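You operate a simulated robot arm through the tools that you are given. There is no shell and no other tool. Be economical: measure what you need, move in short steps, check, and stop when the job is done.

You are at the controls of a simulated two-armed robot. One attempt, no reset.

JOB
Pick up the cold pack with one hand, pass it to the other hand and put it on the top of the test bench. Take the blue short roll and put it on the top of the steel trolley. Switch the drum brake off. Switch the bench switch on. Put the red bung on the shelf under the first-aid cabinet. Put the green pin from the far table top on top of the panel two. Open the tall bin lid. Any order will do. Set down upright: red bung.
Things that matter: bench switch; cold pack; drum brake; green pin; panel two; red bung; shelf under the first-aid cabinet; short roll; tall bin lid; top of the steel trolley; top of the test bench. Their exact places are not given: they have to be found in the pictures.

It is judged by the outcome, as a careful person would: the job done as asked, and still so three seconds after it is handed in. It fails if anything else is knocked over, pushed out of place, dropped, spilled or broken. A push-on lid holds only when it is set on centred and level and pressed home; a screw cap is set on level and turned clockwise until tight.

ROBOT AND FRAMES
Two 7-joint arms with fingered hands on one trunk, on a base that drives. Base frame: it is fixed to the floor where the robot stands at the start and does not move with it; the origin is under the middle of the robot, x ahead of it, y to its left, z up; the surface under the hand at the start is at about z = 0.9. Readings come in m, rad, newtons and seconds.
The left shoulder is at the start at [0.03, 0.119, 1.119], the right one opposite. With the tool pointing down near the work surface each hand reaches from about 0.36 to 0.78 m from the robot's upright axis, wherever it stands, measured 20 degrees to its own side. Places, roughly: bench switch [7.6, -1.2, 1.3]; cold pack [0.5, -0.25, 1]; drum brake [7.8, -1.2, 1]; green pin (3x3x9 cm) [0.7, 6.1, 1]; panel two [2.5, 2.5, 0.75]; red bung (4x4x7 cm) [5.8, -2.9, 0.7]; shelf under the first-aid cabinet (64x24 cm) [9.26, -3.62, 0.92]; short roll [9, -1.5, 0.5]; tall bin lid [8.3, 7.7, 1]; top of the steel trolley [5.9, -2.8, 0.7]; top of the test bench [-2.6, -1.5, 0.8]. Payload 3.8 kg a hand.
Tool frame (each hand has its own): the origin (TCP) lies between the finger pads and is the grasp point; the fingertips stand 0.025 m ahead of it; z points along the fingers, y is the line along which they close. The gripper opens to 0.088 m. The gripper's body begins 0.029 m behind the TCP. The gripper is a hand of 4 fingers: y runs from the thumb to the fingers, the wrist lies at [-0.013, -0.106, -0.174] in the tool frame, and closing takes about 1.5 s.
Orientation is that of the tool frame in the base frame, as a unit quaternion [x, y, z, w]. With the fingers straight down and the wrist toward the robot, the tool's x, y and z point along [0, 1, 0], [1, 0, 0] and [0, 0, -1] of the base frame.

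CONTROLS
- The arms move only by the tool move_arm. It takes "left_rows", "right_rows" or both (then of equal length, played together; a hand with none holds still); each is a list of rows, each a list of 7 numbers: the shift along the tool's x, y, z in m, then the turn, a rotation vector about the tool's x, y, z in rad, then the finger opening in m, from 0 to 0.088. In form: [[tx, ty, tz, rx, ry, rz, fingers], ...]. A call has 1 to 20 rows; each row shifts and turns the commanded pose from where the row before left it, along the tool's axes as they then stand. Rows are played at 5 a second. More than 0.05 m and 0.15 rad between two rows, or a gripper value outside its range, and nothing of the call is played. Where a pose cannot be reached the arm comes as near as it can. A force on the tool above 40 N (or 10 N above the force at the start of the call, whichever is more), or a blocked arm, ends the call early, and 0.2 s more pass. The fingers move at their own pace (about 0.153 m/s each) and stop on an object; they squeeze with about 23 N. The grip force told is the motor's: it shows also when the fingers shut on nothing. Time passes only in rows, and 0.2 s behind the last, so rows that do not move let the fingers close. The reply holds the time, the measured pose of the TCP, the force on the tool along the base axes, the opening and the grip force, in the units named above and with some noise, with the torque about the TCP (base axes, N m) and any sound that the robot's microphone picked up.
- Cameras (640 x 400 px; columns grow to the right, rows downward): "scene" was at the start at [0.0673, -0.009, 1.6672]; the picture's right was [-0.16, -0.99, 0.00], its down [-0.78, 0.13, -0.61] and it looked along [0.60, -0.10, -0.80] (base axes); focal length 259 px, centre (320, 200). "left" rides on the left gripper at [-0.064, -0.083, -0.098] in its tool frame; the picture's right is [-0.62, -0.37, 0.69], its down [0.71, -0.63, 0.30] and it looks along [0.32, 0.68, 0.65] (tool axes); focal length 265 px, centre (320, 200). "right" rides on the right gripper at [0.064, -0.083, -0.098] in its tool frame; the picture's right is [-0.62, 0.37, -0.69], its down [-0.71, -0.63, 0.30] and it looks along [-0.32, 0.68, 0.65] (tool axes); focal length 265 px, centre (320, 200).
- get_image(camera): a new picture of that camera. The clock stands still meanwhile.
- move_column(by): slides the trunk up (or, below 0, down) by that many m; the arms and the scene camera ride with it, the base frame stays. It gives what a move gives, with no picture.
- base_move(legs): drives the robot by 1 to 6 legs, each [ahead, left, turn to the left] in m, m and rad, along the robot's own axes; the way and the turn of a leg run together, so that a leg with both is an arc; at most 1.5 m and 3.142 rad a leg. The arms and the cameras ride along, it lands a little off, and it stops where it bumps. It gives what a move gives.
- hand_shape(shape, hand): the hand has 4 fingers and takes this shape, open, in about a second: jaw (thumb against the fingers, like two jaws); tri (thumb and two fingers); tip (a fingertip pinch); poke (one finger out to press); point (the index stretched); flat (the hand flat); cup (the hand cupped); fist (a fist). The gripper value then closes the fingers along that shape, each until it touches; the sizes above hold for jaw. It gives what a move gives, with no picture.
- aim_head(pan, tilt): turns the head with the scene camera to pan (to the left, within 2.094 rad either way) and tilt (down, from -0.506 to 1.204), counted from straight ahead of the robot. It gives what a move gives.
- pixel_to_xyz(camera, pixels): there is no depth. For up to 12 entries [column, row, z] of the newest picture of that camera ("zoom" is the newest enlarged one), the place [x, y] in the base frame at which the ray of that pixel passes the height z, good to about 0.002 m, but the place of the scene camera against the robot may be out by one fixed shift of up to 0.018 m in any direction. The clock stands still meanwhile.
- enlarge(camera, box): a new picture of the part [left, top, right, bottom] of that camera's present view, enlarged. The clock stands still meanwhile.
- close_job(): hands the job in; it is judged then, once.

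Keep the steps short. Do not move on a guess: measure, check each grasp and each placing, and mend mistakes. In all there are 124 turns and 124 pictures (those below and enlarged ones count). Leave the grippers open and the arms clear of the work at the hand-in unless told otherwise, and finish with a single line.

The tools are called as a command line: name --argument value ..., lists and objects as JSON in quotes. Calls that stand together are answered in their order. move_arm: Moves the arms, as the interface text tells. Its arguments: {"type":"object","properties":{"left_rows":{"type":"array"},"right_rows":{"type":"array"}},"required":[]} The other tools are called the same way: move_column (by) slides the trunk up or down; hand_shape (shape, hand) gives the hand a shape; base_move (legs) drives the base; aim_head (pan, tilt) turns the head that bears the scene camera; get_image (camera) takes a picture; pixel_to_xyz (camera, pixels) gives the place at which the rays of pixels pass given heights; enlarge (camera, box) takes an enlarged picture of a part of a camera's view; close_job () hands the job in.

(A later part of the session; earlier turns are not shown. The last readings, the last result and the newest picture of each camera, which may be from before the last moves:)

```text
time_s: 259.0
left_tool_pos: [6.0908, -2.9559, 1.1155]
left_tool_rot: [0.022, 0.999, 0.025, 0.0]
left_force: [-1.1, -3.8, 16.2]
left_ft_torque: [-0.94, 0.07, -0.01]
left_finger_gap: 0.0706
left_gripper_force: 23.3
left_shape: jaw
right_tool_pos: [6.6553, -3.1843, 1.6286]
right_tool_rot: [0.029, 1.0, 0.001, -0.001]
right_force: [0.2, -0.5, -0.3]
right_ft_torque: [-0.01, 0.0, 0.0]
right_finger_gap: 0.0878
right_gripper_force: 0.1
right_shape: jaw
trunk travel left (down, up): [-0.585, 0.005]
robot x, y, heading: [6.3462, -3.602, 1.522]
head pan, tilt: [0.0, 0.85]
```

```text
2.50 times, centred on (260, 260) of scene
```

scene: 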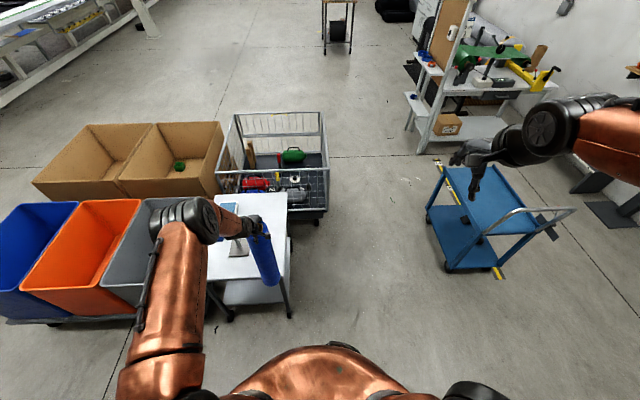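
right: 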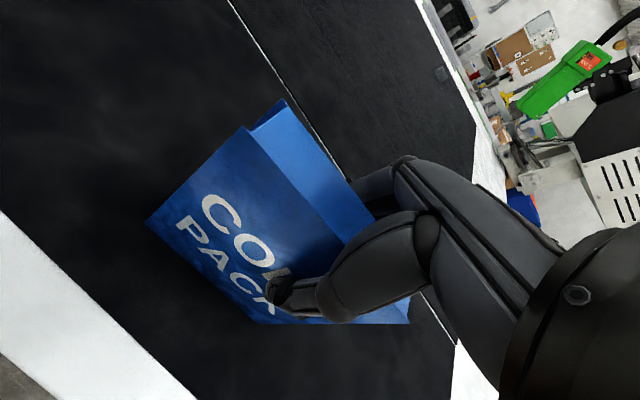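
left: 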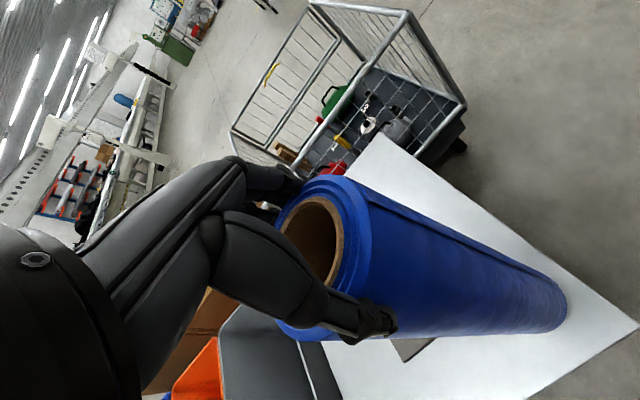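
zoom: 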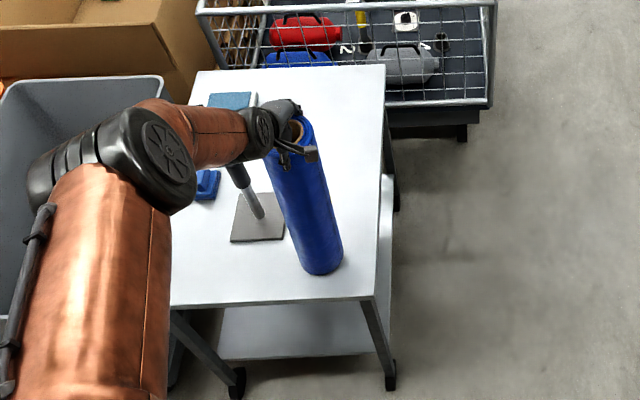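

Nearly vertical. Ease another 2.5 mm, then open gradually.

move_arm --left_rows '[[0, 0, -0.0025, 0, 0, 0, 0.0], [0, 0, 0, 0, 0, 0, 0.0], [0, 0, 0, 0, 0, 0, 0.072], [0, 0, 0, 0, 0, 0, 0.076], [0, 0, 0, 0, 0, 0, 0.088], [0, 0, 0, 0, 0, 0, 0.088], [0, 0, 0, 0, 0, 0, 0.088]]'

get_image --camera "left"

```text
time_s: 260.6
left_tool_pos: [6.0893, -2.9555, 1.1166]
left_tool_rot: [0.022, 0.999, 0.024, 0.001]
left_force: [-1.2, -1.6, 4.1]
left_ft_torque: [-0.11, 0.03, -0.01]
left_finger_gap: 0.0879
left_gripper_force: 0.1
left_shape: jaw
right_tool_pos: [6.6553, -3.1811, 1.6292]
right_tool_rot: [0.029, 1.0, 0.0, 0.0]
right_force: [-0.1, -0.3, -0.8]
right_ft_torque: [0.0, 0.0, -0.01]
right_finger_gap: 0.0878
right_gripper_force: 0.1
right_shape: jaw
trunk travel left (down, up): [-0.585, 0.005]
robot x, y, heading: [6.3418, -3.6005, 1.519]
head pan, tilt: [0.0, 0.85]
```

```text
45 pictures are left
```

left: 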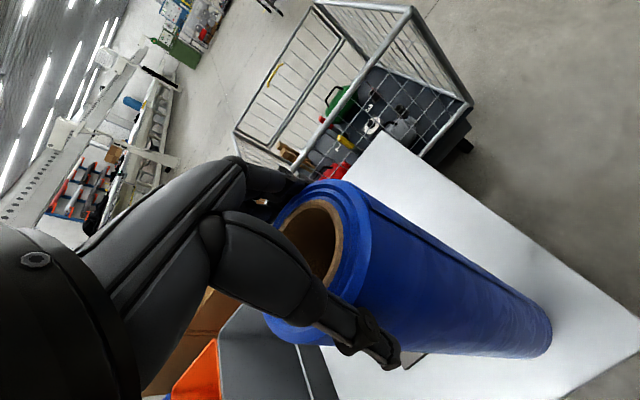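

Roll stands by itself. Rise, keeping clear of it, then back off and look.

move_arm --left_rows '[[0, 0.001, -0.02, 0, 0, 0, 0.088], [0, 0.0015, -0.03, 0, 0, 0, 0.088], [0, 0.0015, -0.03, 0, 0, 0, 0.088], [0, 0.0015, -0.03, 0, 0, 0, 0.088], [0, 0, -0.03, 0, 0, 0, 0.088], [0, -0.03, 0, 0, 0, 0, 0.088]]'

get_image --camera "scene"

```text
time_s: 262.0
left_tool_pos: [6.0867, -2.987, 1.2549]
left_tool_rot: [0.022, 0.999, 0.025, 0.002]
left_force: [-0.3, -0.8, -0.8]
left_ft_torque: [0.02, 0.0, -0.02]
left_finger_gap: 0.0879
left_gripper_force: 0.1
left_shape: jaw
right_tool_pos: [6.6556, -3.1819, 1.6287]
right_tool_rot: [0.029, 1.0, 0.0, 0.001]
right_force: [0.1, -0.4, -0.2]
right_ft_torque: [-0.03, 0.0, 0.0]
right_finger_gap: 0.0879
right_gripper_force: 0.0
right_shape: jaw
trunk travel left (down, up): [-0.585, 0.005]
robot x, y, heading: [6.3475, -3.6028, 1.524]
head pan, tilt: [0.0, 0.85]
```

```text
44 pictures are left
```

scene: 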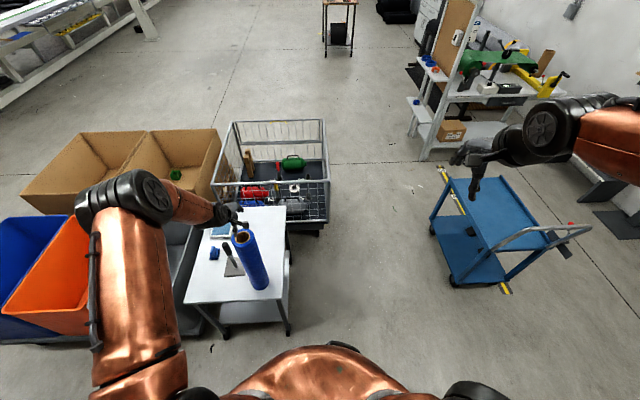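

Roll stands on the trolley. Now measure the passage north between wire cart and blue cart, and the switch board.

pixel_to_xyz --camera "scene" --pixels '[[324, 235, 0], [290, 332, 0], [452, 285, 0], [433, 234, 0], [425, 160, 0], [410, 130, 0.3], [458, 37, 1.3], [323, 130, 0.6], [350, 57, 0]]'

enlarge --camera "scene" --box '[390, 0, 550, 160]'

```text
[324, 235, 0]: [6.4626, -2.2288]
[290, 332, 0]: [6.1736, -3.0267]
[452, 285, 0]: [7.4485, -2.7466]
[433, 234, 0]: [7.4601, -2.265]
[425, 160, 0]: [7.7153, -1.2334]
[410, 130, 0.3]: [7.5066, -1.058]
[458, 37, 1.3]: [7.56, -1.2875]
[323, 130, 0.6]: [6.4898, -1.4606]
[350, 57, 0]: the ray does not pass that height
```

```text
2.50 times, centred on (470, 80) of scene
```

zoom: 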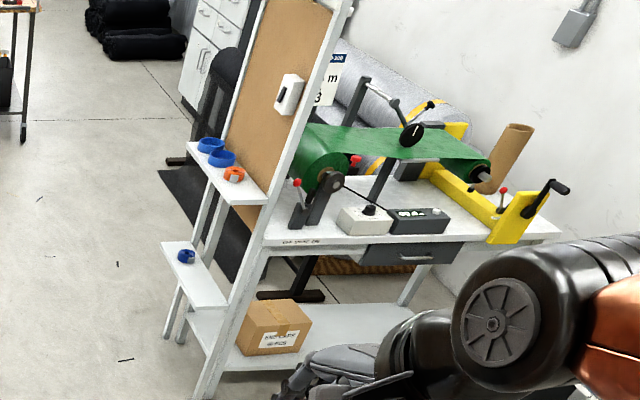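

Passage centre at x≈6.95. Retract the left hand a bit, drive north, then west of the board, and turn to face it.

move_arm --left_rows '[[0, -0.04, 0, 0, 0, 0, 0.088], [0, -0.04, 0, 0, 0, 0, 0.088], [0, -0.04, 0, 0, 0, 0, 0.088], [0, -0.04, 0, 0, 0, 0, 0.088]]'

base_move --legs '[[-0.2, 0, 0.047], [0, -0.6, 0], [1.5, 0, 0], [1.25, 0, 0], [0, 0.25, 0], [0, 0, -1.57]]'

aim_head --pan -0.2 --tilt 0.5

get_image --camera "scene"

```text
time_s: 263.0
left_tool_pos: [6.0794, -3.1463, 1.2483]
left_tool_rot: [0.024, 0.999, 0.024, 0.002]
left_force: [-0.4, -0.4, 0.2]
left_ft_torque: [-0.03, -0.01, -0.02]
left_finger_gap: 0.0881
left_gripper_force: 0.1
left_shape: jaw
right_tool_pos: [6.6546, -3.1811, 1.6293]
right_tool_rot: [0.028, 1.0, 0.0, 0.001]
right_force: [-0.2, -1.1, -0.4]
right_ft_torque: [-0.01, 0.0, 0.03]
right_finger_gap: 0.0878
right_gripper_force: 0.1
right_shape: jaw
trunk travel left (down, up): [-0.585, 0.005]
robot x, y, heading: [6.346, -3.6029, 1.521]
head pan, tilt: [0.0, 0.85]
```

```text
time_s: 285.9
left_tool_pos: [7.1745, -0.7332, 1.2477]
left_tool_rot: [0.704, 0.71, 0.017, 0.017]
left_force: [-0.4, -0.5, -0.2]
left_ft_torque: [-0.01, 0.01, 0.01]
left_finger_gap: 0.088
left_gripper_force: 0.1
left_shape: jaw
right_tool_pos: [7.1689, -1.309, 1.6296]
right_tool_rot: [0.709, 0.705, 0.0, -0.001]
right_force: [-0.3, -0.1, 0.1]
right_ft_torque: [-0.01, -0.01, 0.03]
right_finger_gap: 0.0877
right_gripper_force: 0.0
right_shape: jaw
trunk travel left (down, up): [-0.585, 0.005]
robot x, y, heading: [6.732, -1.0248, -0.0]
head pan, tilt: [0.0, 0.85]
```

```text
time_s: 286.8
left_tool_pos: [7.1754, -0.7338, 1.2482]
left_tool_rot: [0.704, 0.71, 0.017, 0.018]
left_force: [0.0, 0.1, 0.5]
left_ft_torque: [-0.01, -0.02, -0.02]
left_finger_gap: 0.0882
left_gripper_force: 0.1
left_shape: jaw
right_tool_pos: [7.1699, -1.3095, 1.6291]
right_tool_rot: [0.709, 0.705, 0.0, 0.0]
right_force: [0.0, 0.6, 0.0]
right_ft_torque: [0.01, 0.0, 0.0]
right_finger_gap: 0.0876
right_gripper_force: 0.0
right_shape: jaw
trunk travel left (down, up): [-0.585, 0.005]
robot x, y, heading: [6.7323, -1.0232, 0.005]
head pan, tilt: [-0.201, 0.499]
```

```text
42 pictures are left
```

scene: 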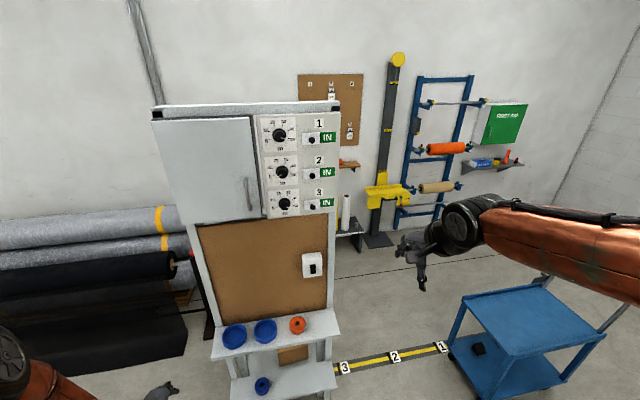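

enlarge --camera "scene" --box '[280, 235, 345, 290]'

pixel_to_xyz --camera "scene" --pixels '[[314, 266, 1.3], [314, 266, 1.25], [314, 266, 1.35], [340, 330, 0.95], [335, 308, 0.95], [212, 358, 0.95]]'

```text
7.27 times, centred on (312, 262) of scene
```

zoom: 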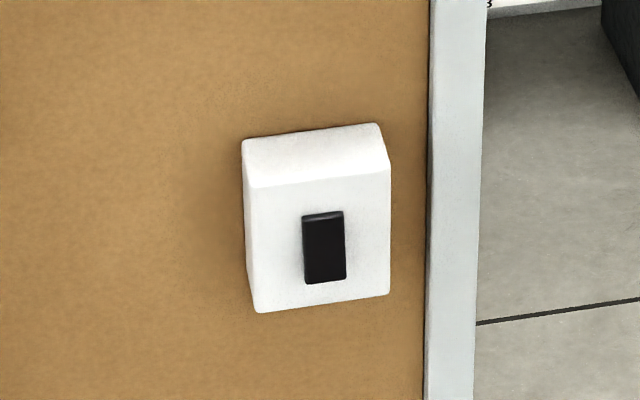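

```text
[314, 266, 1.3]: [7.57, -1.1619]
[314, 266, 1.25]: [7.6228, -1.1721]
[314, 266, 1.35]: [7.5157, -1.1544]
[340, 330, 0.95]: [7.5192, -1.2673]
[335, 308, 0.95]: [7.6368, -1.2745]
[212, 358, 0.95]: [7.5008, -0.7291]
```

It's a rocker, its upper half seems to stand out. Set the right hand to poke, turn it to point forward, and bring it nearer.

move_column --by -0.15

hand_shape --hand "right" --shape "poke"

move_arm --right_rows '[[0, 0, 0, -0.1428, 0, 0, 0.088], [0, 0, 0, -0.1428, 0, 0, 0.088], [0, 0, 0, -0.1428, 0, 0, 0.088], [0, 0, 0, -0.1428, 0, 0, 0.088], [0, 0, 0, -0.1428, 0, 0, 0.088], [0, 0, 0, -0.1428, 0, 0, 0.088], [0, 0, 0, -0.1428, 0, 0, 0.088], [0, 0, 0, -0.1428, 0, 0, 0.088], [0, 0, 0, -0.1428, 0, 0, 0.088], [0, 0, 0, -0.1428, 0, 0, 0.088], [0, 0, 0, -0.1428, 0, 0, 0.088], [0.029, -0.032, 0.02, 0, 0, 0, 0.088], [0.029, -0.032, 0.02, 0, 0, 0, 0.088], [0.029, -0.032, 0.02, 0, 0, 0, 0.088], [0.029, -0.032, 0.02, 0, 0, 0, 0.088], [0.029, -0.032, 0.02, 0, 0, 0, 0.088], [0, 0, 0, 0, 0, 0, 0.088]]'

get_image --camera "right"

get_image --camera "scene"

```text
time_s: 288.5
left_tool_pos: [7.176, -0.7337, 1.0983]
left_tool_rot: [0.704, 0.71, 0.017, 0.017]
left_force: [0.4, 0.8, -0.8]
left_ft_torque: [0.02, 0.01, 0.01]
left_finger_gap: 0.088
left_gripper_force: 0.0
left_shape: jaw
right_tool_pos: [7.1706, -1.3097, 1.4789]
right_tool_rot: [0.709, 0.705, 0.001, 0.0]
right_force: [0.2, 0.4, 0.3]
right_ft_torque: [0.02, -0.02, 0.0]
right_finger_gap: 0.0875
right_gripper_force: 0.1
right_shape: jaw
trunk travel left (down, up): [-0.435, 0.155]
robot x, y, heading: [6.7333, -1.0228, 0.009]
head pan, tilt: [-0.201, 0.499]
```

```text
time_s: 289.4
left_tool_pos: [7.1763, -0.7337, 1.0981]
left_tool_rot: [0.704, 0.71, 0.016, 0.018]
left_force: [-0.4, 0.2, 0.0]
left_ft_torque: [0.01, 0.02, 0.02]
left_finger_gap: 0.0879
left_gripper_force: 0.0
left_shape: jaw
right_tool_pos: [7.1691, -1.3093, 1.4777]
right_tool_rot: [0.709, 0.705, 0.0, 0.0]
right_force: [0.5, 0.2, 0.0]
right_ft_torque: [0.02, 0.03, -0.01]
right_finger_gap: 0.0002
right_gripper_force: 0.0
right_shape: poke
trunk travel left (down, up): [-0.435, 0.155]
robot x, y, heading: [6.7316, -1.0209, 0.003]
head pan, tilt: [-0.201, 0.499]
```

```text
time_s: 293.0
left_tool_pos: [7.1754, -0.7339, 1.0991]
left_tool_rot: [0.704, 0.71, 0.018, 0.018]
left_force: [-0.4, 0.2, -0.4]
left_ft_torque: [-0.02, 0.02, -0.02]
left_finger_gap: 0.0879
left_gripper_force: 0.0
left_shape: jaw
right_tool_pos: [7.2759, -1.1676, 1.3182]
right_tool_rot: [0.501, 0.499, 0.499, 0.501]
right_force: [0.1, 0.3, -0.4]
right_ft_torque: [0.0, 0.0, 0.03]
right_finger_gap: 0.0002
right_gripper_force: 0.0
right_shape: poke
right hand out of reach, approached as far as the arm can: row 8
trunk travel left (down, up): [-0.435, 0.155]
robot x, y, heading: [6.7319, -1.0237, 0.006]
head pan, tilt: [-0.201, 0.499]
```

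```text
40 pictures are left
```

right: 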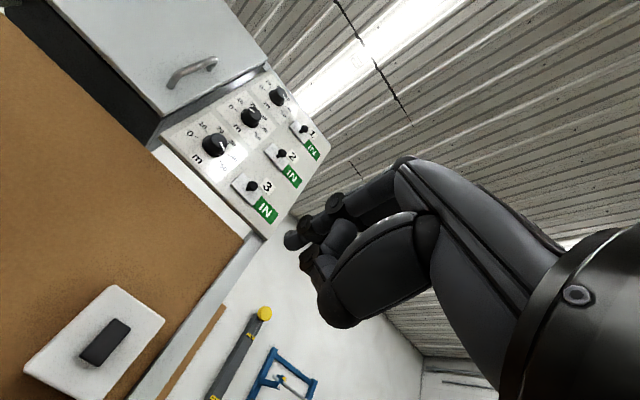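

```text
39 pictures are left
```

scene: 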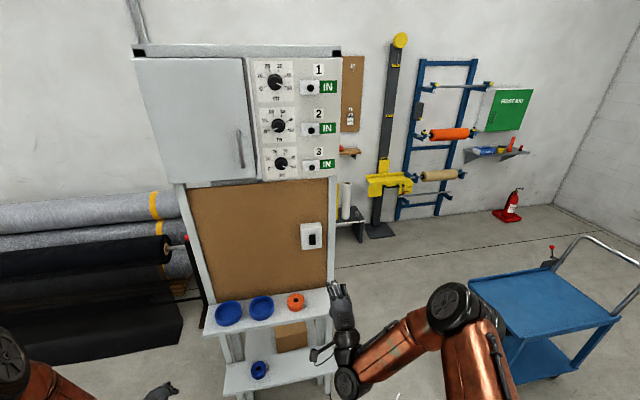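

enlarge --camera "right" --box '[20, 275, 180, 400]'

pixel_to_xyz --camera "right" --pixels '[[105, 342, 1.28], [105, 342, 1.3], [105, 342, 1.32], [118, 326, 1.3], [92, 358, 1.3]]'

pixel_to_xyz --camera "scene" --pixels '[[312, 238, 1.28], [312, 238, 1.3], [312, 238, 1.32]]'

```text
3.20 times, centred on (100, 338) of right
```

zoom: 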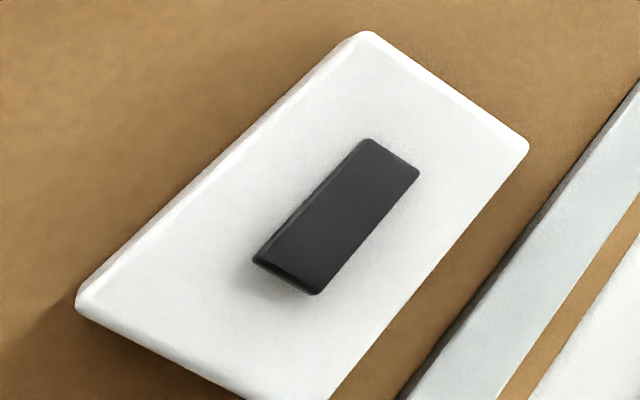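

```text
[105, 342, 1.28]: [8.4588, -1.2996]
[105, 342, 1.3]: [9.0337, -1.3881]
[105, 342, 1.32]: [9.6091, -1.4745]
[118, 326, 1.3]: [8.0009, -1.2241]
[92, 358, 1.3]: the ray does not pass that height
```

```text
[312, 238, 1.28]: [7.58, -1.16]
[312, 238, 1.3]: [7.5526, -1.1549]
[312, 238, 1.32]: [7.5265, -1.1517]
```

Rocker centre is about (7.61,-1.168,1.25). Lower the finger to the rocker's height and approach to about 3 cm off, then look.

move_arm --right_rows '[[0, -0.037, 0, 0, 0, 0, 0.0], [0, -0.037, 0, 0, 0, 0, 0.0], [0, 0, 0.04, 0, 0, 0, 0.0], [0, 0, 0.04, 0, 0, 0, 0.0], [0, 0, 0.04, 0, 0, 0, 0.0], [0, 0, 0.04, 0, 0, 0, 0.0], [0, 0, 0.04, 0, 0, 0, 0.0], [0, 0, 0, 0, 0, 0, 0.0]]'

get_image --camera "right"

enlarge --camera "scene" --box '[260, 190, 380, 310]'

```text
time_s: 294.8
left_tool_pos: [7.1752, -0.7336, 1.0984]
left_tool_rot: [0.703, 0.71, 0.017, 0.017]
left_force: [0.0, 0.2, -0.8]
left_ft_torque: [0.01, 0.02, -0.01]
left_finger_gap: 0.0879
left_gripper_force: 0.0
left_shape: jaw
right_tool_pos: [7.4776, -1.1681, 1.246]
right_tool_rot: [0.5, 0.5, 0.5, 0.5]
right_force: [-0.2, -0.1, 0.1]
right_ft_torque: [-0.04, 0.0, 0.01]
right_finger_gap: 0.0002
right_gripper_force: 0.0
right_shape: poke
trunk travel left (down, up): [-0.435, 0.155]
robot x, y, heading: [6.7302, -1.0211, 0.004]
head pan, tilt: [-0.201, 0.499]
```

```text
37 pictures are left
```

right: 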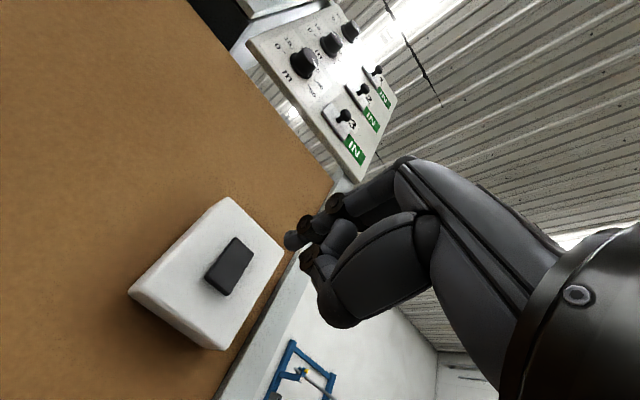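

```text
3.33 times, centred on (320, 250) of scene
```

zoom: 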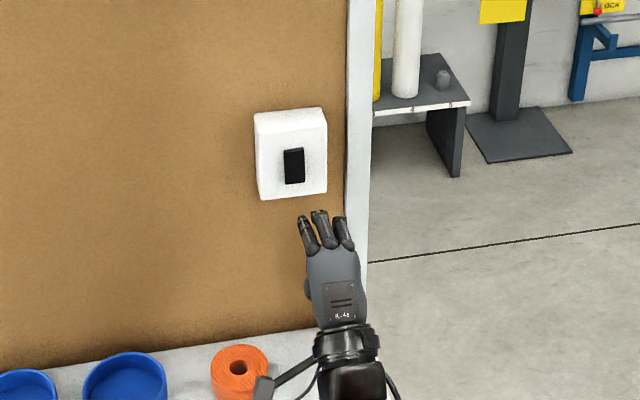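

Rocker face: (7.585,-1.166,1.249). The fingertip is at about z 1.26 – the upper half. Push forward in small steps.

move_arm --right_rows '[[0, 0, 0.02, 0, 0, 0, 0.0], [0, 0, 0.02, 0, 0, 0, 0.0], [0, 0, 0.01, 0, 0, 0, 0.0], [0, 0, 0.005, 0, 0, 0, 0.0], [0, 0, 0.005, 0, 0, 0, 0.0], [0, 0, 0.005, 0, 0, 0, 0.0], [0, 0, 0.005, 0, 0, 0, 0.0], [0, 0, 0.004, 0, 0, 0, 0.0], [0, 0, 0.004, 0, 0, 0, 0.0], [0, 0, 0.004, 0, 0, 0, 0.0]]'

get_image --camera "right"

```text
time_s: 297.0
left_tool_pos: [7.1757, -0.7336, 1.0988]
left_tool_rot: [0.704, 0.71, 0.017, 0.018]
left_force: [1.0, 0.2, 0.4]
left_ft_torque: [0.04, 0.01, -0.03]
left_finger_gap: 0.0881
left_gripper_force: 0.1
left_shape: jaw
right_tool_pos: [7.4967, -1.1682, 1.2575]
right_tool_rot: [0.502, 0.498, 0.498, 0.502]
right_force: [-0.2, -1.1, 0.1]
right_ft_torque: [-0.01, 0.01, -0.05]
right_finger_gap: 0.0
right_gripper_force: 0.1
right_shape: poke
right hand out of reach, approached as far as the arm can: row 1, 2, 3, 4, 6, 7, 8, 9, 10
trunk travel left (down, up): [-0.435, 0.155]
robot x, y, heading: [6.7328, -1.0228, 0.004]
head pan, tilt: [-0.201, 0.499]
```

```text
35 pictures are left
```

right: 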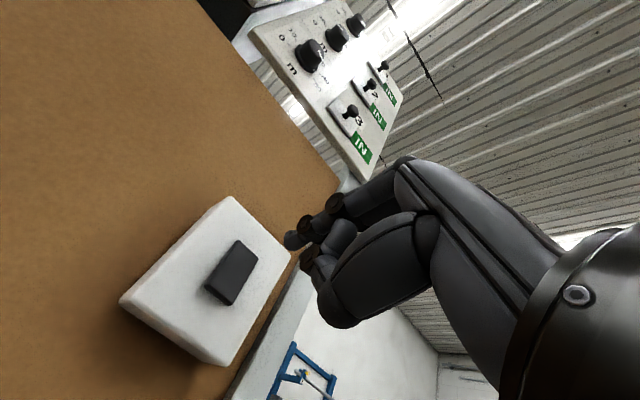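

Arm is at its reach limit. Pull the command back and drive the base 0.12 ahead.

move_arm --right_rows '[[0, 0, -0.04, 0, 0, 0, 0.0], [0, 0, -0.04, 0, 0, 0, 0.0], [0, 0, -0.04, 0, 0, 0, 0.0], [0, 0, 0, 0, 0, 0, 0.0]]'

base_move --legs '[[0.12, 0, 0]]'

get_image --camera "right"

```text
time_s: 298.0
left_tool_pos: [7.1762, -0.7344, 1.0973]
left_tool_rot: [0.704, 0.71, 0.016, 0.017]
left_force: [0.9, 0.5, 0.6]
left_ft_torque: [0.02, -0.01, 0.03]
left_finger_gap: 0.0877
left_gripper_force: 0.0
left_shape: jaw
right_tool_pos: [7.3792, -1.1698, 1.2572]
right_tool_rot: [0.501, 0.499, 0.499, 0.501]
right_force: [0.6, -0.7, -0.3]
right_ft_torque: [0.01, -0.02, 0.02]
right_finger_gap: 0.0001
right_gripper_force: 0.0
right_shape: poke
trunk travel left (down, up): [-0.435, 0.155]
robot x, y, heading: [6.7328, -1.0246, 0.005]
head pan, tilt: [-0.201, 0.499]
```

```text
time_s: 299.2
left_tool_pos: [7.2946, -0.7313, 1.0976]
left_tool_rot: [0.703, 0.711, 0.017, 0.018]
left_force: [-0.7, -0.1, 0.3]
left_ft_torque: [0.0, -0.01, 0.0]
left_finger_gap: 0.0881
left_gripper_force: 0.0
left_shape: jaw
right_tool_pos: [7.4967, -1.1692, 1.2574]
right_tool_rot: [0.502, 0.498, 0.498, 0.501]
right_force: [-0.7, -0.6, 0.3]
right_ft_torque: [-0.02, 0.02, 0.01]
right_finger_gap: 0.0
right_gripper_force: 0.0
right_shape: poke
trunk travel left (down, up): [-0.435, 0.155]
robot x, y, heading: [6.8523, -1.0246, 0.007]
head pan, tilt: [-0.201, 0.499]
```

```text
34 pictures are left
```

right: 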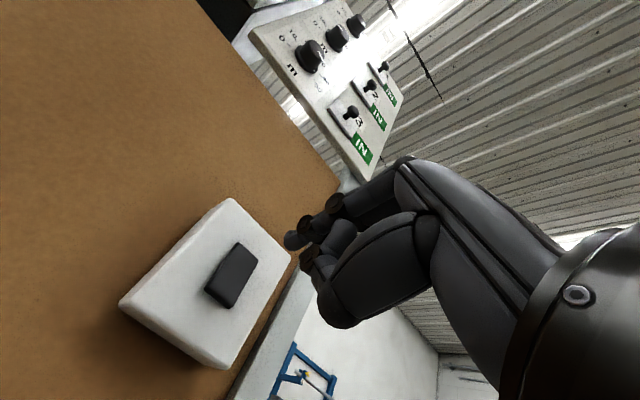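

Lower 11 mm, then advance to contact.

move_arm --right_rows '[[0, -0.011, 0, 0, 0, 0, 0.0], [0, 0, 0.02, 0, 0, 0, 0.0], [0, 0, 0.01, 0, 0, 0, 0.0], [0, 0, 0.005, 0, 0, 0, 0.0], [0, 0, 0.005, 0, 0, 0, 0.0], [0, 0, 0.005, 0, 0, 0, 0.0], [0, 0, 0.005, 0, 0, 0, 0.0], [0, 0, 0.004, 0, 0, 0, 0.0], [0, 0, 0.004, 0, 0, 0, 0.0], [0, 0, 0.004, 0, 0, 0, 0.0], [0, 0, 0.004, 0, 0, 0, 0.0]]'

get_image --camera "right"

```text
time_s: 301.6
left_tool_pos: [7.2906, -0.733, 1.0993]
left_tool_rot: [0.704, 0.71, 0.017, 0.018]
left_force: [-0.1, -0.9, 0.7]
left_ft_torque: [-0.03, 0.01, 0.01]
left_finger_gap: 0.0881
left_gripper_force: 0.0
left_shape: jaw
right_tool_pos: [7.5579, -1.1679, 1.2462]
right_tool_rot: [0.501, 0.498, 0.5, 0.5]
right_force: [-22.9, -0.1, -3.0]
right_ft_torque: [0.0, 0.04, 0.08]
right_finger_gap: 0.0
right_gripper_force: 0.0
right_shape: poke
trunk travel left (down, up): [-0.435, 0.155]
robot x, y, heading: [6.8507, -1.0242, 0.008]
head pan, tilt: [-0.201, 0.499]
heard: click
```

```text
33 pictures are left
```

right: 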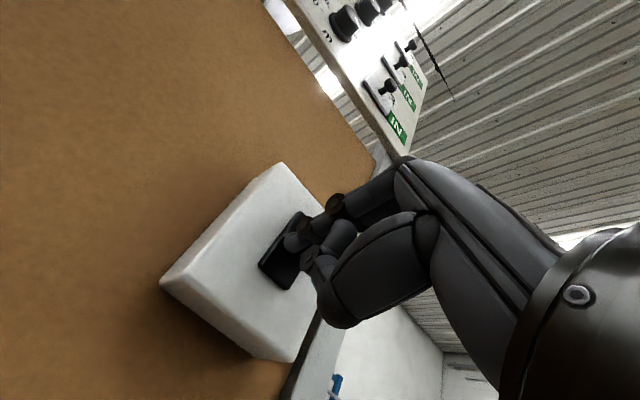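

A click: the rocker flipped. Retract, back off and check it.

move_arm --right_rows '[[0, 0, -0.03, 0, 0, 0, 0.0], [0, 0, -0.04, 0, 0, 0, 0.0], [0, 0, -0.04, 0, 0, 0, 0.0], [-0.03, 0, -0.03, 0, 0, 0, 0.0], [-0.03, 0.02, -0.03, 0, 0, 0, 0.0], [-0.03, 0.03, 0, 0, 0, 0, 0.0], [-0.03, 0.03, 0, 0, 0, 0, 0.0], [0, 0.04, 0, 0, 0, 0, 0.0]]'

enlarge --camera "scene" --box '[260, 190, 380, 310]'

base_move --legs '[[-0.45, 0, 0]]'

move_arm --right_rows '[[0, 0, 0, 0.1428, 0, 0, 0.0], [0, 0, 0, 0.1428, 0, 0, 0.0], [0, 0, 0, 0.1428, 0, 0, 0.0], [0, 0, 0, 0.1428, 0, 0, 0.0], [0, 0, 0, 0.1428, 0, 0, 0.0], [0, 0, 0, 0.1428, 0, 0, 0.0], [0, 0, 0, 0.1428, 0, 0, 0.0], [0, 0, 0, 0.1428, 0, 0, 0.0], [0, 0, 0, 0.1428, 0, 0, 0.0], [0, 0, 0, 0.1428, 0, 0, 0.0], [0, 0, 0, 0.1428, 0, 0, 0.0], [0, 0, 0, 0, 0, 0, 0.0]]'

hand_shape --hand "right" --shape "jaw"

aim_head --pan 1.4 --tilt 0.2

get_image --camera "scene"

```text
time_s: 303.4
left_tool_pos: [7.2943, -0.7316, 1.0994]
left_tool_rot: [0.703, 0.711, 0.017, 0.018]
left_force: [-0.3, 0.7, 0.0]
left_ft_torque: [-0.04, -0.03, -0.04]
left_finger_gap: 0.088
left_gripper_force: 0.0
left_shape: jaw
right_tool_pos: [7.3911, -1.2875, 1.3661]
right_tool_rot: [0.501, 0.499, 0.499, 0.501]
right_force: [0.3, 0.8, 0.6]
right_ft_torque: [0.01, -0.02, 0.03]
right_finger_gap: 0.0
right_gripper_force: 0.1
right_shape: poke
trunk travel left (down, up): [-0.435, 0.155]
robot x, y, heading: [6.8528, -1.0226, 0.006]
head pan, tilt: [-0.201, 0.499]
```

```text
3.33 times, centred on (320, 250) of scene
```

zoom: 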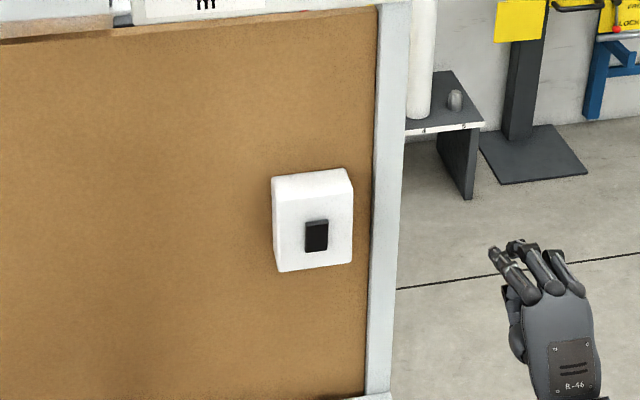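

```text
time_s: 306.2
left_tool_pos: [6.8445, -0.7354, 1.098]
left_tool_rot: [0.703, 0.71, 0.017, 0.018]
left_force: [-0.1, 0.2, -0.1]
left_ft_torque: [0.03, 0.0, -0.02]
left_finger_gap: 0.088
left_gripper_force: 0.1
left_shape: jaw
right_tool_pos: [6.9411, -1.2916, 1.3654]
right_tool_rot: [0.501, 0.499, 0.499, 0.501]
right_force: [-0.3, 0.5, -0.3]
right_ft_torque: [0.0, 0.0, -0.04]
right_finger_gap: 0.0
right_gripper_force: 0.0
right_shape: poke
trunk travel left (down, up): [-0.435, 0.155]
robot x, y, heading: [6.4012, -1.0227, 0.003]
head pan, tilt: [-0.201, 0.499]
```

```text
time_s: 308.8
left_tool_pos: [6.8446, -0.735, 1.0988]
left_tool_rot: [0.704, 0.71, 0.017, 0.017]
left_force: [0.0, 0.3, -0.4]
left_ft_torque: [0.0, 0.01, -0.01]
left_finger_gap: 0.0878
left_gripper_force: 0.0
left_shape: jaw
right_tool_pos: [6.9394, -1.2915, 1.3661]
right_tool_rot: [0.709, 0.705, 0.001, -0.001]
right_force: [-0.1, 0.1, -0.2]
right_ft_torque: [-0.01, -0.02, 0.01]
right_finger_gap: 0.0001
right_gripper_force: 0.1
right_shape: poke
trunk travel left (down, up): [-0.435, 0.155]
robot x, y, heading: [6.3988, -1.0268, 0.004]
head pan, tilt: [-0.201, 0.499]
```

```text
time_s: 309.7
left_tool_pos: [6.8444, -0.7344, 1.0981]
left_tool_rot: [0.704, 0.71, 0.017, 0.018]
left_force: [-0.8, -1.0, -0.3]
left_ft_torque: [0.02, 0.01, 0.0]
left_finger_gap: 0.0876
left_gripper_force: 0.0
left_shape: jaw
right_tool_pos: [6.94, -1.2908, 1.3649]
right_tool_rot: [0.709, 0.705, 0.001, 0.0]
right_force: [-0.1, -0.3, -0.2]
right_ft_torque: [-0.02, 0.0, -0.02]
right_finger_gap: 0.0879
right_gripper_force: 0.0
right_shape: jaw
trunk travel left (down, up): [-0.435, 0.155]
robot x, y, heading: [6.3995, -1.0257, 0.001]
head pan, tilt: [-0.201, 0.499]
```

```text
time_s: 311.3
left_tool_pos: [6.8442, -0.7356, 1.0982]
left_tool_rot: [0.704, 0.71, 0.017, 0.018]
left_force: [-0.6, 0.5, -0.2]
left_ft_torque: [-0.01, -0.02, -0.03]
left_finger_gap: 0.0877
left_gripper_force: 0.1
left_shape: jaw
right_tool_pos: [6.9403, -1.2909, 1.3668]
right_tool_rot: [0.709, 0.705, 0.0, 0.0]
right_force: [-0.2, 1.2, -0.4]
right_ft_torque: [-0.01, -0.01, -0.01]
right_finger_gap: 0.0878
right_gripper_force: 0.0
right_shape: jaw
trunk travel left (down, up): [-0.435, 0.155]
robot x, y, heading: [6.3983, -1.0301, 0.004]
head pan, tilt: [1.4, 0.201]
```

```text
31 pictures are left
```

scene: 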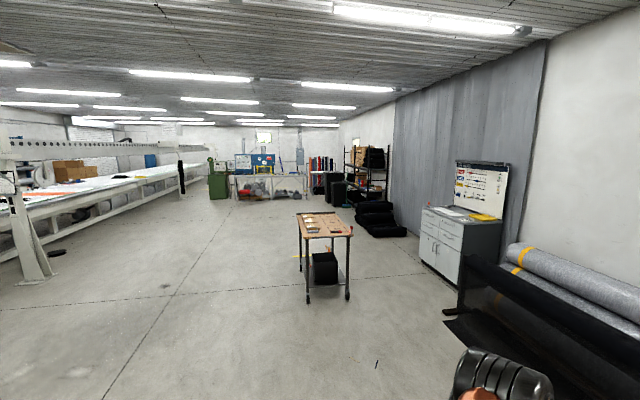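

Switch flipped. Next the tall bin near (8.3,7.7). Measure obstacles on the way.

pixel_to_xyz --camera "scene" --pixels '[[308, 302, 0], [348, 298, 0], [45, 280, 0], [402, 236, 0], [365, 215, 0], [440, 285, 0], [300, 270, 0], [212, 200, 0], [340, 205, 0]]'

enlarge --camera "scene" --box '[200, 125, 420, 245]'

```text
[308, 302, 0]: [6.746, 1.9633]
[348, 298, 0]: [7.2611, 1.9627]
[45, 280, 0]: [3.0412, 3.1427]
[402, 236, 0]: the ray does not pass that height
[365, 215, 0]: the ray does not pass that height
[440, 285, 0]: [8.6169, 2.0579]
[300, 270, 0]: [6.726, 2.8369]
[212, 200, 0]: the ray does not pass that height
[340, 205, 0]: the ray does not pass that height
```

```text
2.91 times, centred on (310, 185) of scene
```

zoom: 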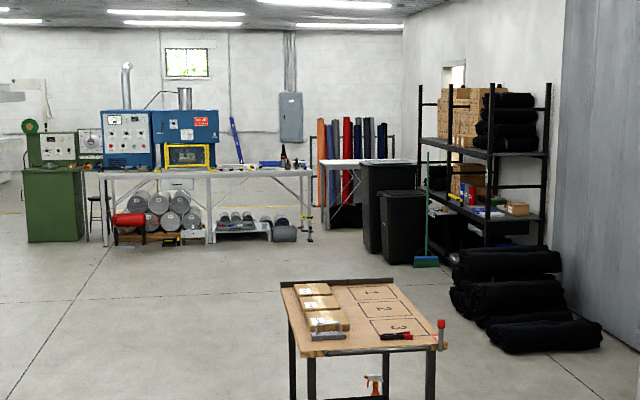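

Two dark bins at right rear; the taller one is behind. Drive north along x≈6.0 to y≈5 and look.

base_move --legs '[[0, 0, 1.567], [1.5, 0.4, 0], [1.5, 0, 0], [1.5, 0, 0], [1.5, 0, 0], [0.6, 0, -0.6]]'

aim_head --pan -0.1 --tilt 0.35

get_image --camera "scene"

```text
refused: leg 2 is longer than a leg can be; nothing moved
```

```text
time_s: 312.9
left_tool_pos: [6.8446, -0.7354, 1.0964]
left_tool_rot: [0.703, 0.71, 0.017, 0.018]
left_force: [0.2, 0.1, 0.0]
left_ft_torque: [0.02, 0.01, 0.0]
left_finger_gap: 0.0881
left_gripper_force: 0.0
left_shape: jaw
right_tool_pos: [6.9411, -1.2915, 1.3666]
right_tool_rot: [0.709, 0.706, 0.0, 0.0]
right_force: [-1.0, 0.7, -0.1]
right_ft_torque: [-0.04, -0.01, -0.03]
right_finger_gap: 0.088
right_gripper_force: 0.0
right_shape: jaw
trunk travel left (down, up): [-0.435, 0.155]
robot x, y, heading: [6.3993, -1.0224, 0.007]
head pan, tilt: [-0.099, 0.351]
```

```text
29 pictures are left
```

scene: 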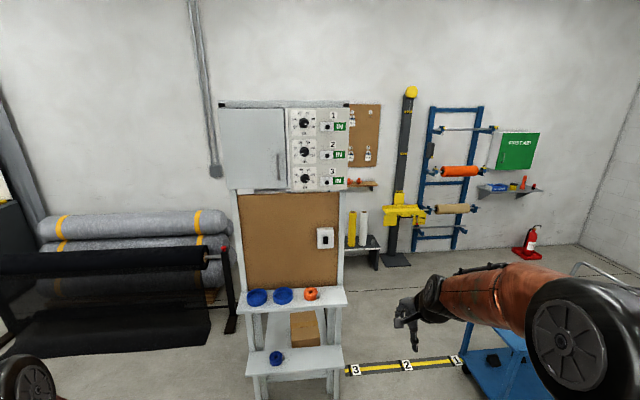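

Leg too long; split it.

base_move --legs '[[0, 0, 1.567], [1.4, 0.4, 0], [1.5, 0, 0], [1.5, 0, 0], [1.5, 0, 0], [0.6, 0, -0.6]]'

aim_head --pan 0.0 --tilt 0.3

get_image --camera "scene"

```text
time_s: 347.9
left_tool_pos: [6.1637, 5.9669, 1.0996]
left_tool_rot: [0.288, 0.957, 0.024, 0.007]
left_force: [0.4, -0.3, 0.4]
left_ft_torque: [-0.01, -0.04, 0.0]
left_finger_gap: 0.0882
left_gripper_force: 0.0
left_shape: jaw
right_tool_pos: [6.6814, 5.7362, 1.3655]
right_tool_rot: [0.294, 0.956, 0.001, 0.0]
right_force: [0.1, -0.2, 0.0]
right_ft_torque: [-0.02, -0.01, -0.01]
right_finger_gap: 0.088
right_gripper_force: 0.0
right_shape: jaw
trunk travel left (down, up): [-0.435, 0.155]
robot x, y, heading: [6.1585, 5.4418, 0.984]
head pan, tilt: [-0.099, 0.351]
```

```text
time_s: 348.6
left_tool_pos: [6.1639, 5.9676, 1.0991]
left_tool_rot: [0.288, 0.957, 0.023, 0.008]
left_force: [0.5, -0.6, 0.3]
left_ft_torque: [-0.03, 0.0, -0.02]
left_finger_gap: 0.0878
left_gripper_force: 0.0
left_shape: jaw
right_tool_pos: [6.6804, 5.7354, 1.3655]
right_tool_rot: [0.294, 0.956, 0.001, 0.001]
right_force: [-0.5, 0.3, 1.5]
right_ft_torque: [-0.03, -0.01, 0.01]
right_finger_gap: 0.0878
right_gripper_force: 0.0
right_shape: jaw
trunk travel left (down, up): [-0.435, 0.155]
robot x, y, heading: [6.154, 5.4362, 0.981]
head pan, tilt: [0.0, 0.3]
```

```text
28 pictures are left
```

scene: 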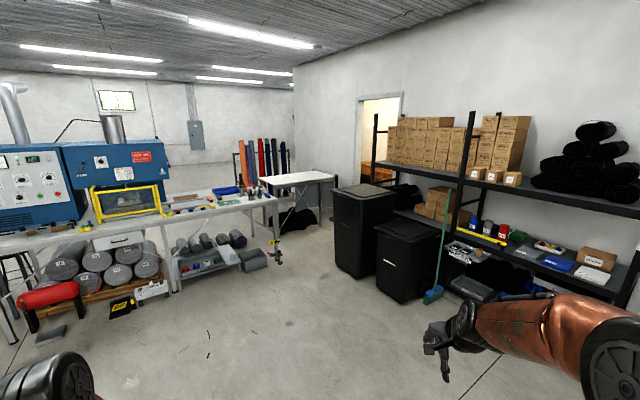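

The tall bin is at (365,230). Zoom and measure.

enlarge --camera "scene" --box '[320, 165, 450, 305]'

pixel_to_xyz --camera "scene" --pixels '[[333, 190, 1.0], [363, 204, 1.0], [398, 192, 1.0], [365, 184, 1.0], [358, 279, 0], [336, 262, 0], [402, 304, 0], [377, 288, 0], [432, 303, 0]]'

```text
2.86 times, centred on (385, 235) of scene
```

zoom: 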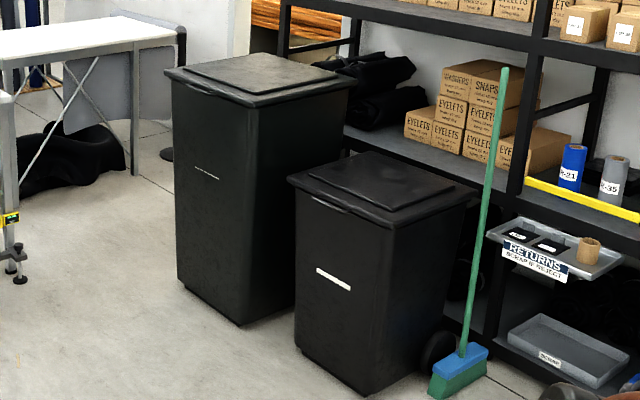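

```text
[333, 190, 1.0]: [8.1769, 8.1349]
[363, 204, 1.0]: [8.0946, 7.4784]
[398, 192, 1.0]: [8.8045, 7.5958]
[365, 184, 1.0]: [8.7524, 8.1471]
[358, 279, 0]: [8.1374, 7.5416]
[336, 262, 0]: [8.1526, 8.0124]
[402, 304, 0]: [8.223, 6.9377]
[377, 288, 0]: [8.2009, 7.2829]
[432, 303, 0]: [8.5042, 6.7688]
```

Tall bin: x 8.10–8.75, y 7.48–8.14, top z≈1.0; its front is the -x side, hinge at +x. Drive in front of it, facing +x.

base_move --legs '[[0, 0, 0.05], [1.1, 0, 0], [1.1, 0, 0], [0, 0, -1.03]]'

aim_head --pan 0.15 --tilt 0.6

get_image --camera "scene"

```text
time_s: 362.2
left_tool_pos: [7.752, 7.5257, 1.0984]
left_tool_rot: [0.717, 0.697, 0.016, 0.018]
left_force: [-0.3, 0.2, -0.3]
left_ft_torque: [0.0, -0.01, 0.0]
left_finger_gap: 0.088
left_gripper_force: 0.1
left_shape: jaw
right_tool_pos: [7.8271, 6.9673, 1.3653]
right_tool_rot: [0.722, 0.692, 0.0, 0.0]
right_force: [0.1, -0.8, -0.2]
right_ft_torque: [0.0, 0.02, 0.03]
right_finger_gap: 0.088
right_gripper_force: 0.0
right_shape: jaw
trunk travel left (down, up): [-0.435, 0.155]
robot x, y, heading: [7.296, 7.2557, -0.035]
head pan, tilt: [0.0, 0.3]
```

```text
time_s: 363.0
left_tool_pos: [7.7517, 7.526, 1.0977]
left_tool_rot: [0.717, 0.697, 0.017, 0.019]
left_force: [-0.1, 0.2, -0.4]
left_ft_torque: [0.0, 0.0, 0.0]
left_finger_gap: 0.0877
left_gripper_force: 0.1
left_shape: jaw
right_tool_pos: [7.8272, 6.9663, 1.3664]
right_tool_rot: [0.722, 0.692, -0.001, 0.0]
right_force: [-0.6, -0.6, 1.1]
right_ft_torque: [-0.02, -0.02, -0.03]
right_finger_gap: 0.0879
right_gripper_force: 0.1
right_shape: jaw
trunk travel left (down, up): [-0.435, 0.155]
robot x, y, heading: [7.3004, 7.2511, -0.031]
head pan, tilt: [0.15, 0.6]
```

```text
26 pictures are left
```

scene: 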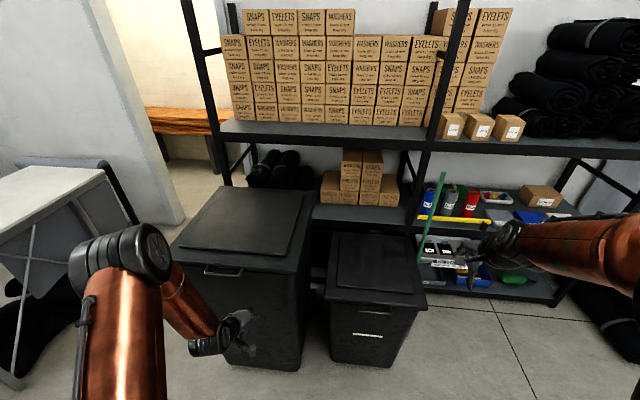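

There's a small handle at the lid's front edge, (222,270). Zoom and measure.

enlarge --camera "scene" --box '[160, 180, 320, 300]'

pixel_to_xyz --camera "scene" --pixels '[[173, 246, 1.0], [299, 272, 1.0], [314, 196, 1.0], [206, 187, 1.0], [222, 270, 1.0], [222, 270, 0.97], [300, 368, 0], [222, 270, 1.03]]'

```text
3.33 times, centred on (240, 240) of scene
```

zoom: 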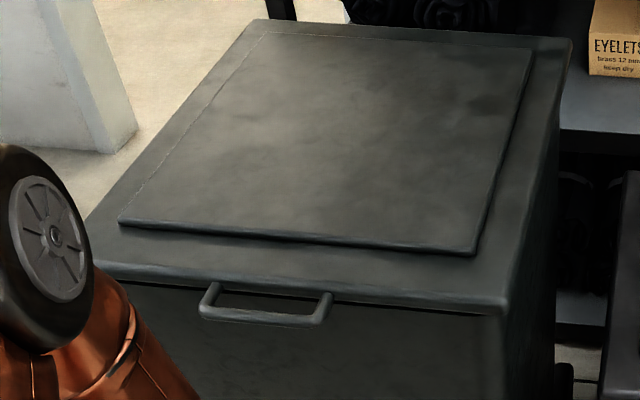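

```text
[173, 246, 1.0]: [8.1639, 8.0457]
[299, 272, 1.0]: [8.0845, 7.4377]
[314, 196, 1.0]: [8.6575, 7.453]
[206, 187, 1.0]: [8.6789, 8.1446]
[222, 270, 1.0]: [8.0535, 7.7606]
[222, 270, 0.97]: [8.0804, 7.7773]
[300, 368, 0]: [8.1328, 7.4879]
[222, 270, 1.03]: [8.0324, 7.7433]
```

A U-handle sticks out at about (8.05,7.76,~0.98). I'll hook it from below: shift left, left hand flat, fingers forward.

base_move --legs '[[0, 0.37, 0.033]]'

move_arm --left_rows '[[0, 0, 0, -0.1428, 0, 0, 0.088], [0, 0, 0, -0.1428, 0, 0, 0.088], [0, 0, 0, -0.1428, 0, 0, 0.088], [0, 0, 0, -0.1428, 0, 0, 0.088], [0, 0, 0, -0.1428, 0, 0, 0.088], [0, 0, 0, -0.1428, 0, 0, 0.088], [0, 0, 0, -0.1428, 0, 0, 0.088], [0, 0, 0, -0.1428, 0, 0, 0.088], [0, 0, 0, -0.1428, 0, 0, 0.088], [0, 0, 0, -0.1428, 0, 0, 0.088], [0, 0, 0, -0.1428, 0, 0, 0.088], [-0.04, -0.03, 0, 0, 0, 0, 0.088], [-0.04, -0.03, 0, 0, 0, 0, 0.088], [-0.04, -0.03, 0, 0, 0, 0, 0.088], [0, -0.04, 0, 0, 0, 0, 0.088], [0, -0.04, 0, 0, 0, 0, 0.088], [0, 0, 0, 0, 0, 0, 0.088]]'

hand_shape --hand "left" --shape "flat"

get_image --camera "left"

get_image --camera "scene"

```text
time_s: 365.4
left_tool_pos: [7.7463, 7.9196, 1.0979]
left_tool_rot: [0.703, 0.711, 0.016, 0.018]
left_force: [-0.1, 0.1, 1.0]
left_ft_torque: [-0.03, 0.02, -0.02]
left_finger_gap: 0.088
left_gripper_force: 0.0
left_shape: jaw
right_tool_pos: [7.8434, 7.3626, 1.3657]
right_tool_rot: [0.708, 0.706, 0.0, 0.0]
right_force: [-0.3, 0.7, -0.2]
right_ft_torque: [0.0, -0.05, 0.02]
right_finger_gap: 0.0877
right_gripper_force: 0.1
right_shape: jaw
trunk travel left (down, up): [-0.435, 0.155]
robot x, y, heading: [7.3027, 7.6283, 0.006]
head pan, tilt: [0.15, 0.6]
```

```text
time_s: 369.0
left_tool_pos: [7.7575, 7.8283, 1.0266]
left_tool_rot: [0.486, 0.491, 0.513, 0.509]
left_force: [0.2, 0.2, 0.0]
left_ft_torque: [0.0, 0.0, 0.02]
left_finger_gap: 0.0877
left_gripper_force: 0.1
left_shape: jaw
left hand out of reach, approached as far as the arm can: row 14, 15, 16
right_tool_pos: [7.843, 7.364, 1.3657]
right_tool_rot: [0.708, 0.706, 0.0, 0.001]
right_force: [0.3, 0.4, 0.4]
right_ft_torque: [0.02, 0.0, 0.02]
right_finger_gap: 0.0878
right_gripper_force: 0.1
right_shape: jaw
trunk travel left (down, up): [-0.435, 0.155]
robot x, y, heading: [7.3018, 7.6266, 0.006]
head pan, tilt: [0.15, 0.6]
```

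```text
time_s: 369.9
left_tool_pos: [7.7575, 7.8277, 1.0273]
left_tool_rot: [0.487, 0.491, 0.513, 0.509]
left_force: [0.2, -0.3, -0.2]
left_ft_torque: [0.02, 0.0, -0.03]
left_finger_gap: 0.0805
left_gripper_force: 0.1
left_shape: flat
right_tool_pos: [7.8427, 7.3639, 1.3663]
right_tool_rot: [0.709, 0.705, 0.0, 0.0]
right_force: [-0.2, -0.4, 0.2]
right_ft_torque: [-0.01, 0.01, 0.02]
right_finger_gap: 0.0877
right_gripper_force: 0.0
right_shape: jaw
trunk travel left (down, up): [-0.435, 0.155]
robot x, y, heading: [7.3025, 7.6321, 0.001]
head pan, tilt: [0.15, 0.6]
```

```text
24 pictures are left
```

left: 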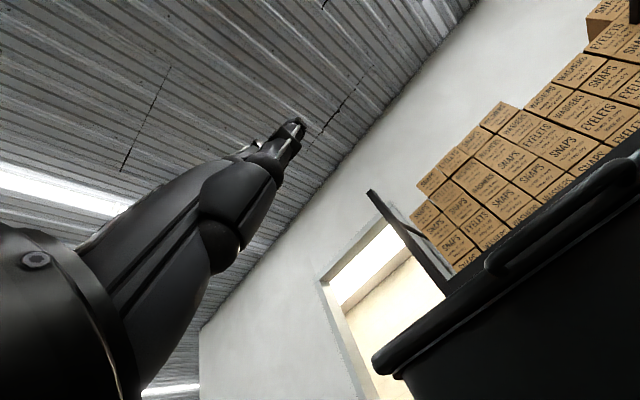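

```text
23 pictures are left
```

scene: 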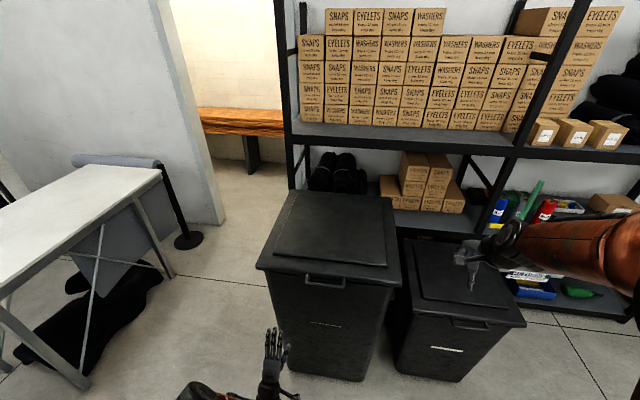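

pixel_to_xyz --camera "scene" --pixels '[[326, 284, 0.95], [326, 284, 0.98], [326, 284, 1.01], [257, 268, 1.0], [401, 278, 1.0]]'

pixel_to_xyz --camera "left" --pixels '[[565, 228, 0.95], [565, 228, 0.98], [565, 228, 1.01], [490, 266, 0.98], [490, 266, 1.0], [490, 266, 0.96]]'

```text
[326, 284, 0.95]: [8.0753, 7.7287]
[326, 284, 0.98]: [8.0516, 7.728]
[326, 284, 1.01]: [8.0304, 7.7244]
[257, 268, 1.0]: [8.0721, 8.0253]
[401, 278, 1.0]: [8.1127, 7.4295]
```

```text
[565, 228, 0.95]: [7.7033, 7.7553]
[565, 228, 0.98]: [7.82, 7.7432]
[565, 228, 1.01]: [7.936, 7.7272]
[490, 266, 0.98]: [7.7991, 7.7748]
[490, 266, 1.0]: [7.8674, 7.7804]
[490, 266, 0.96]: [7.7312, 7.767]
```

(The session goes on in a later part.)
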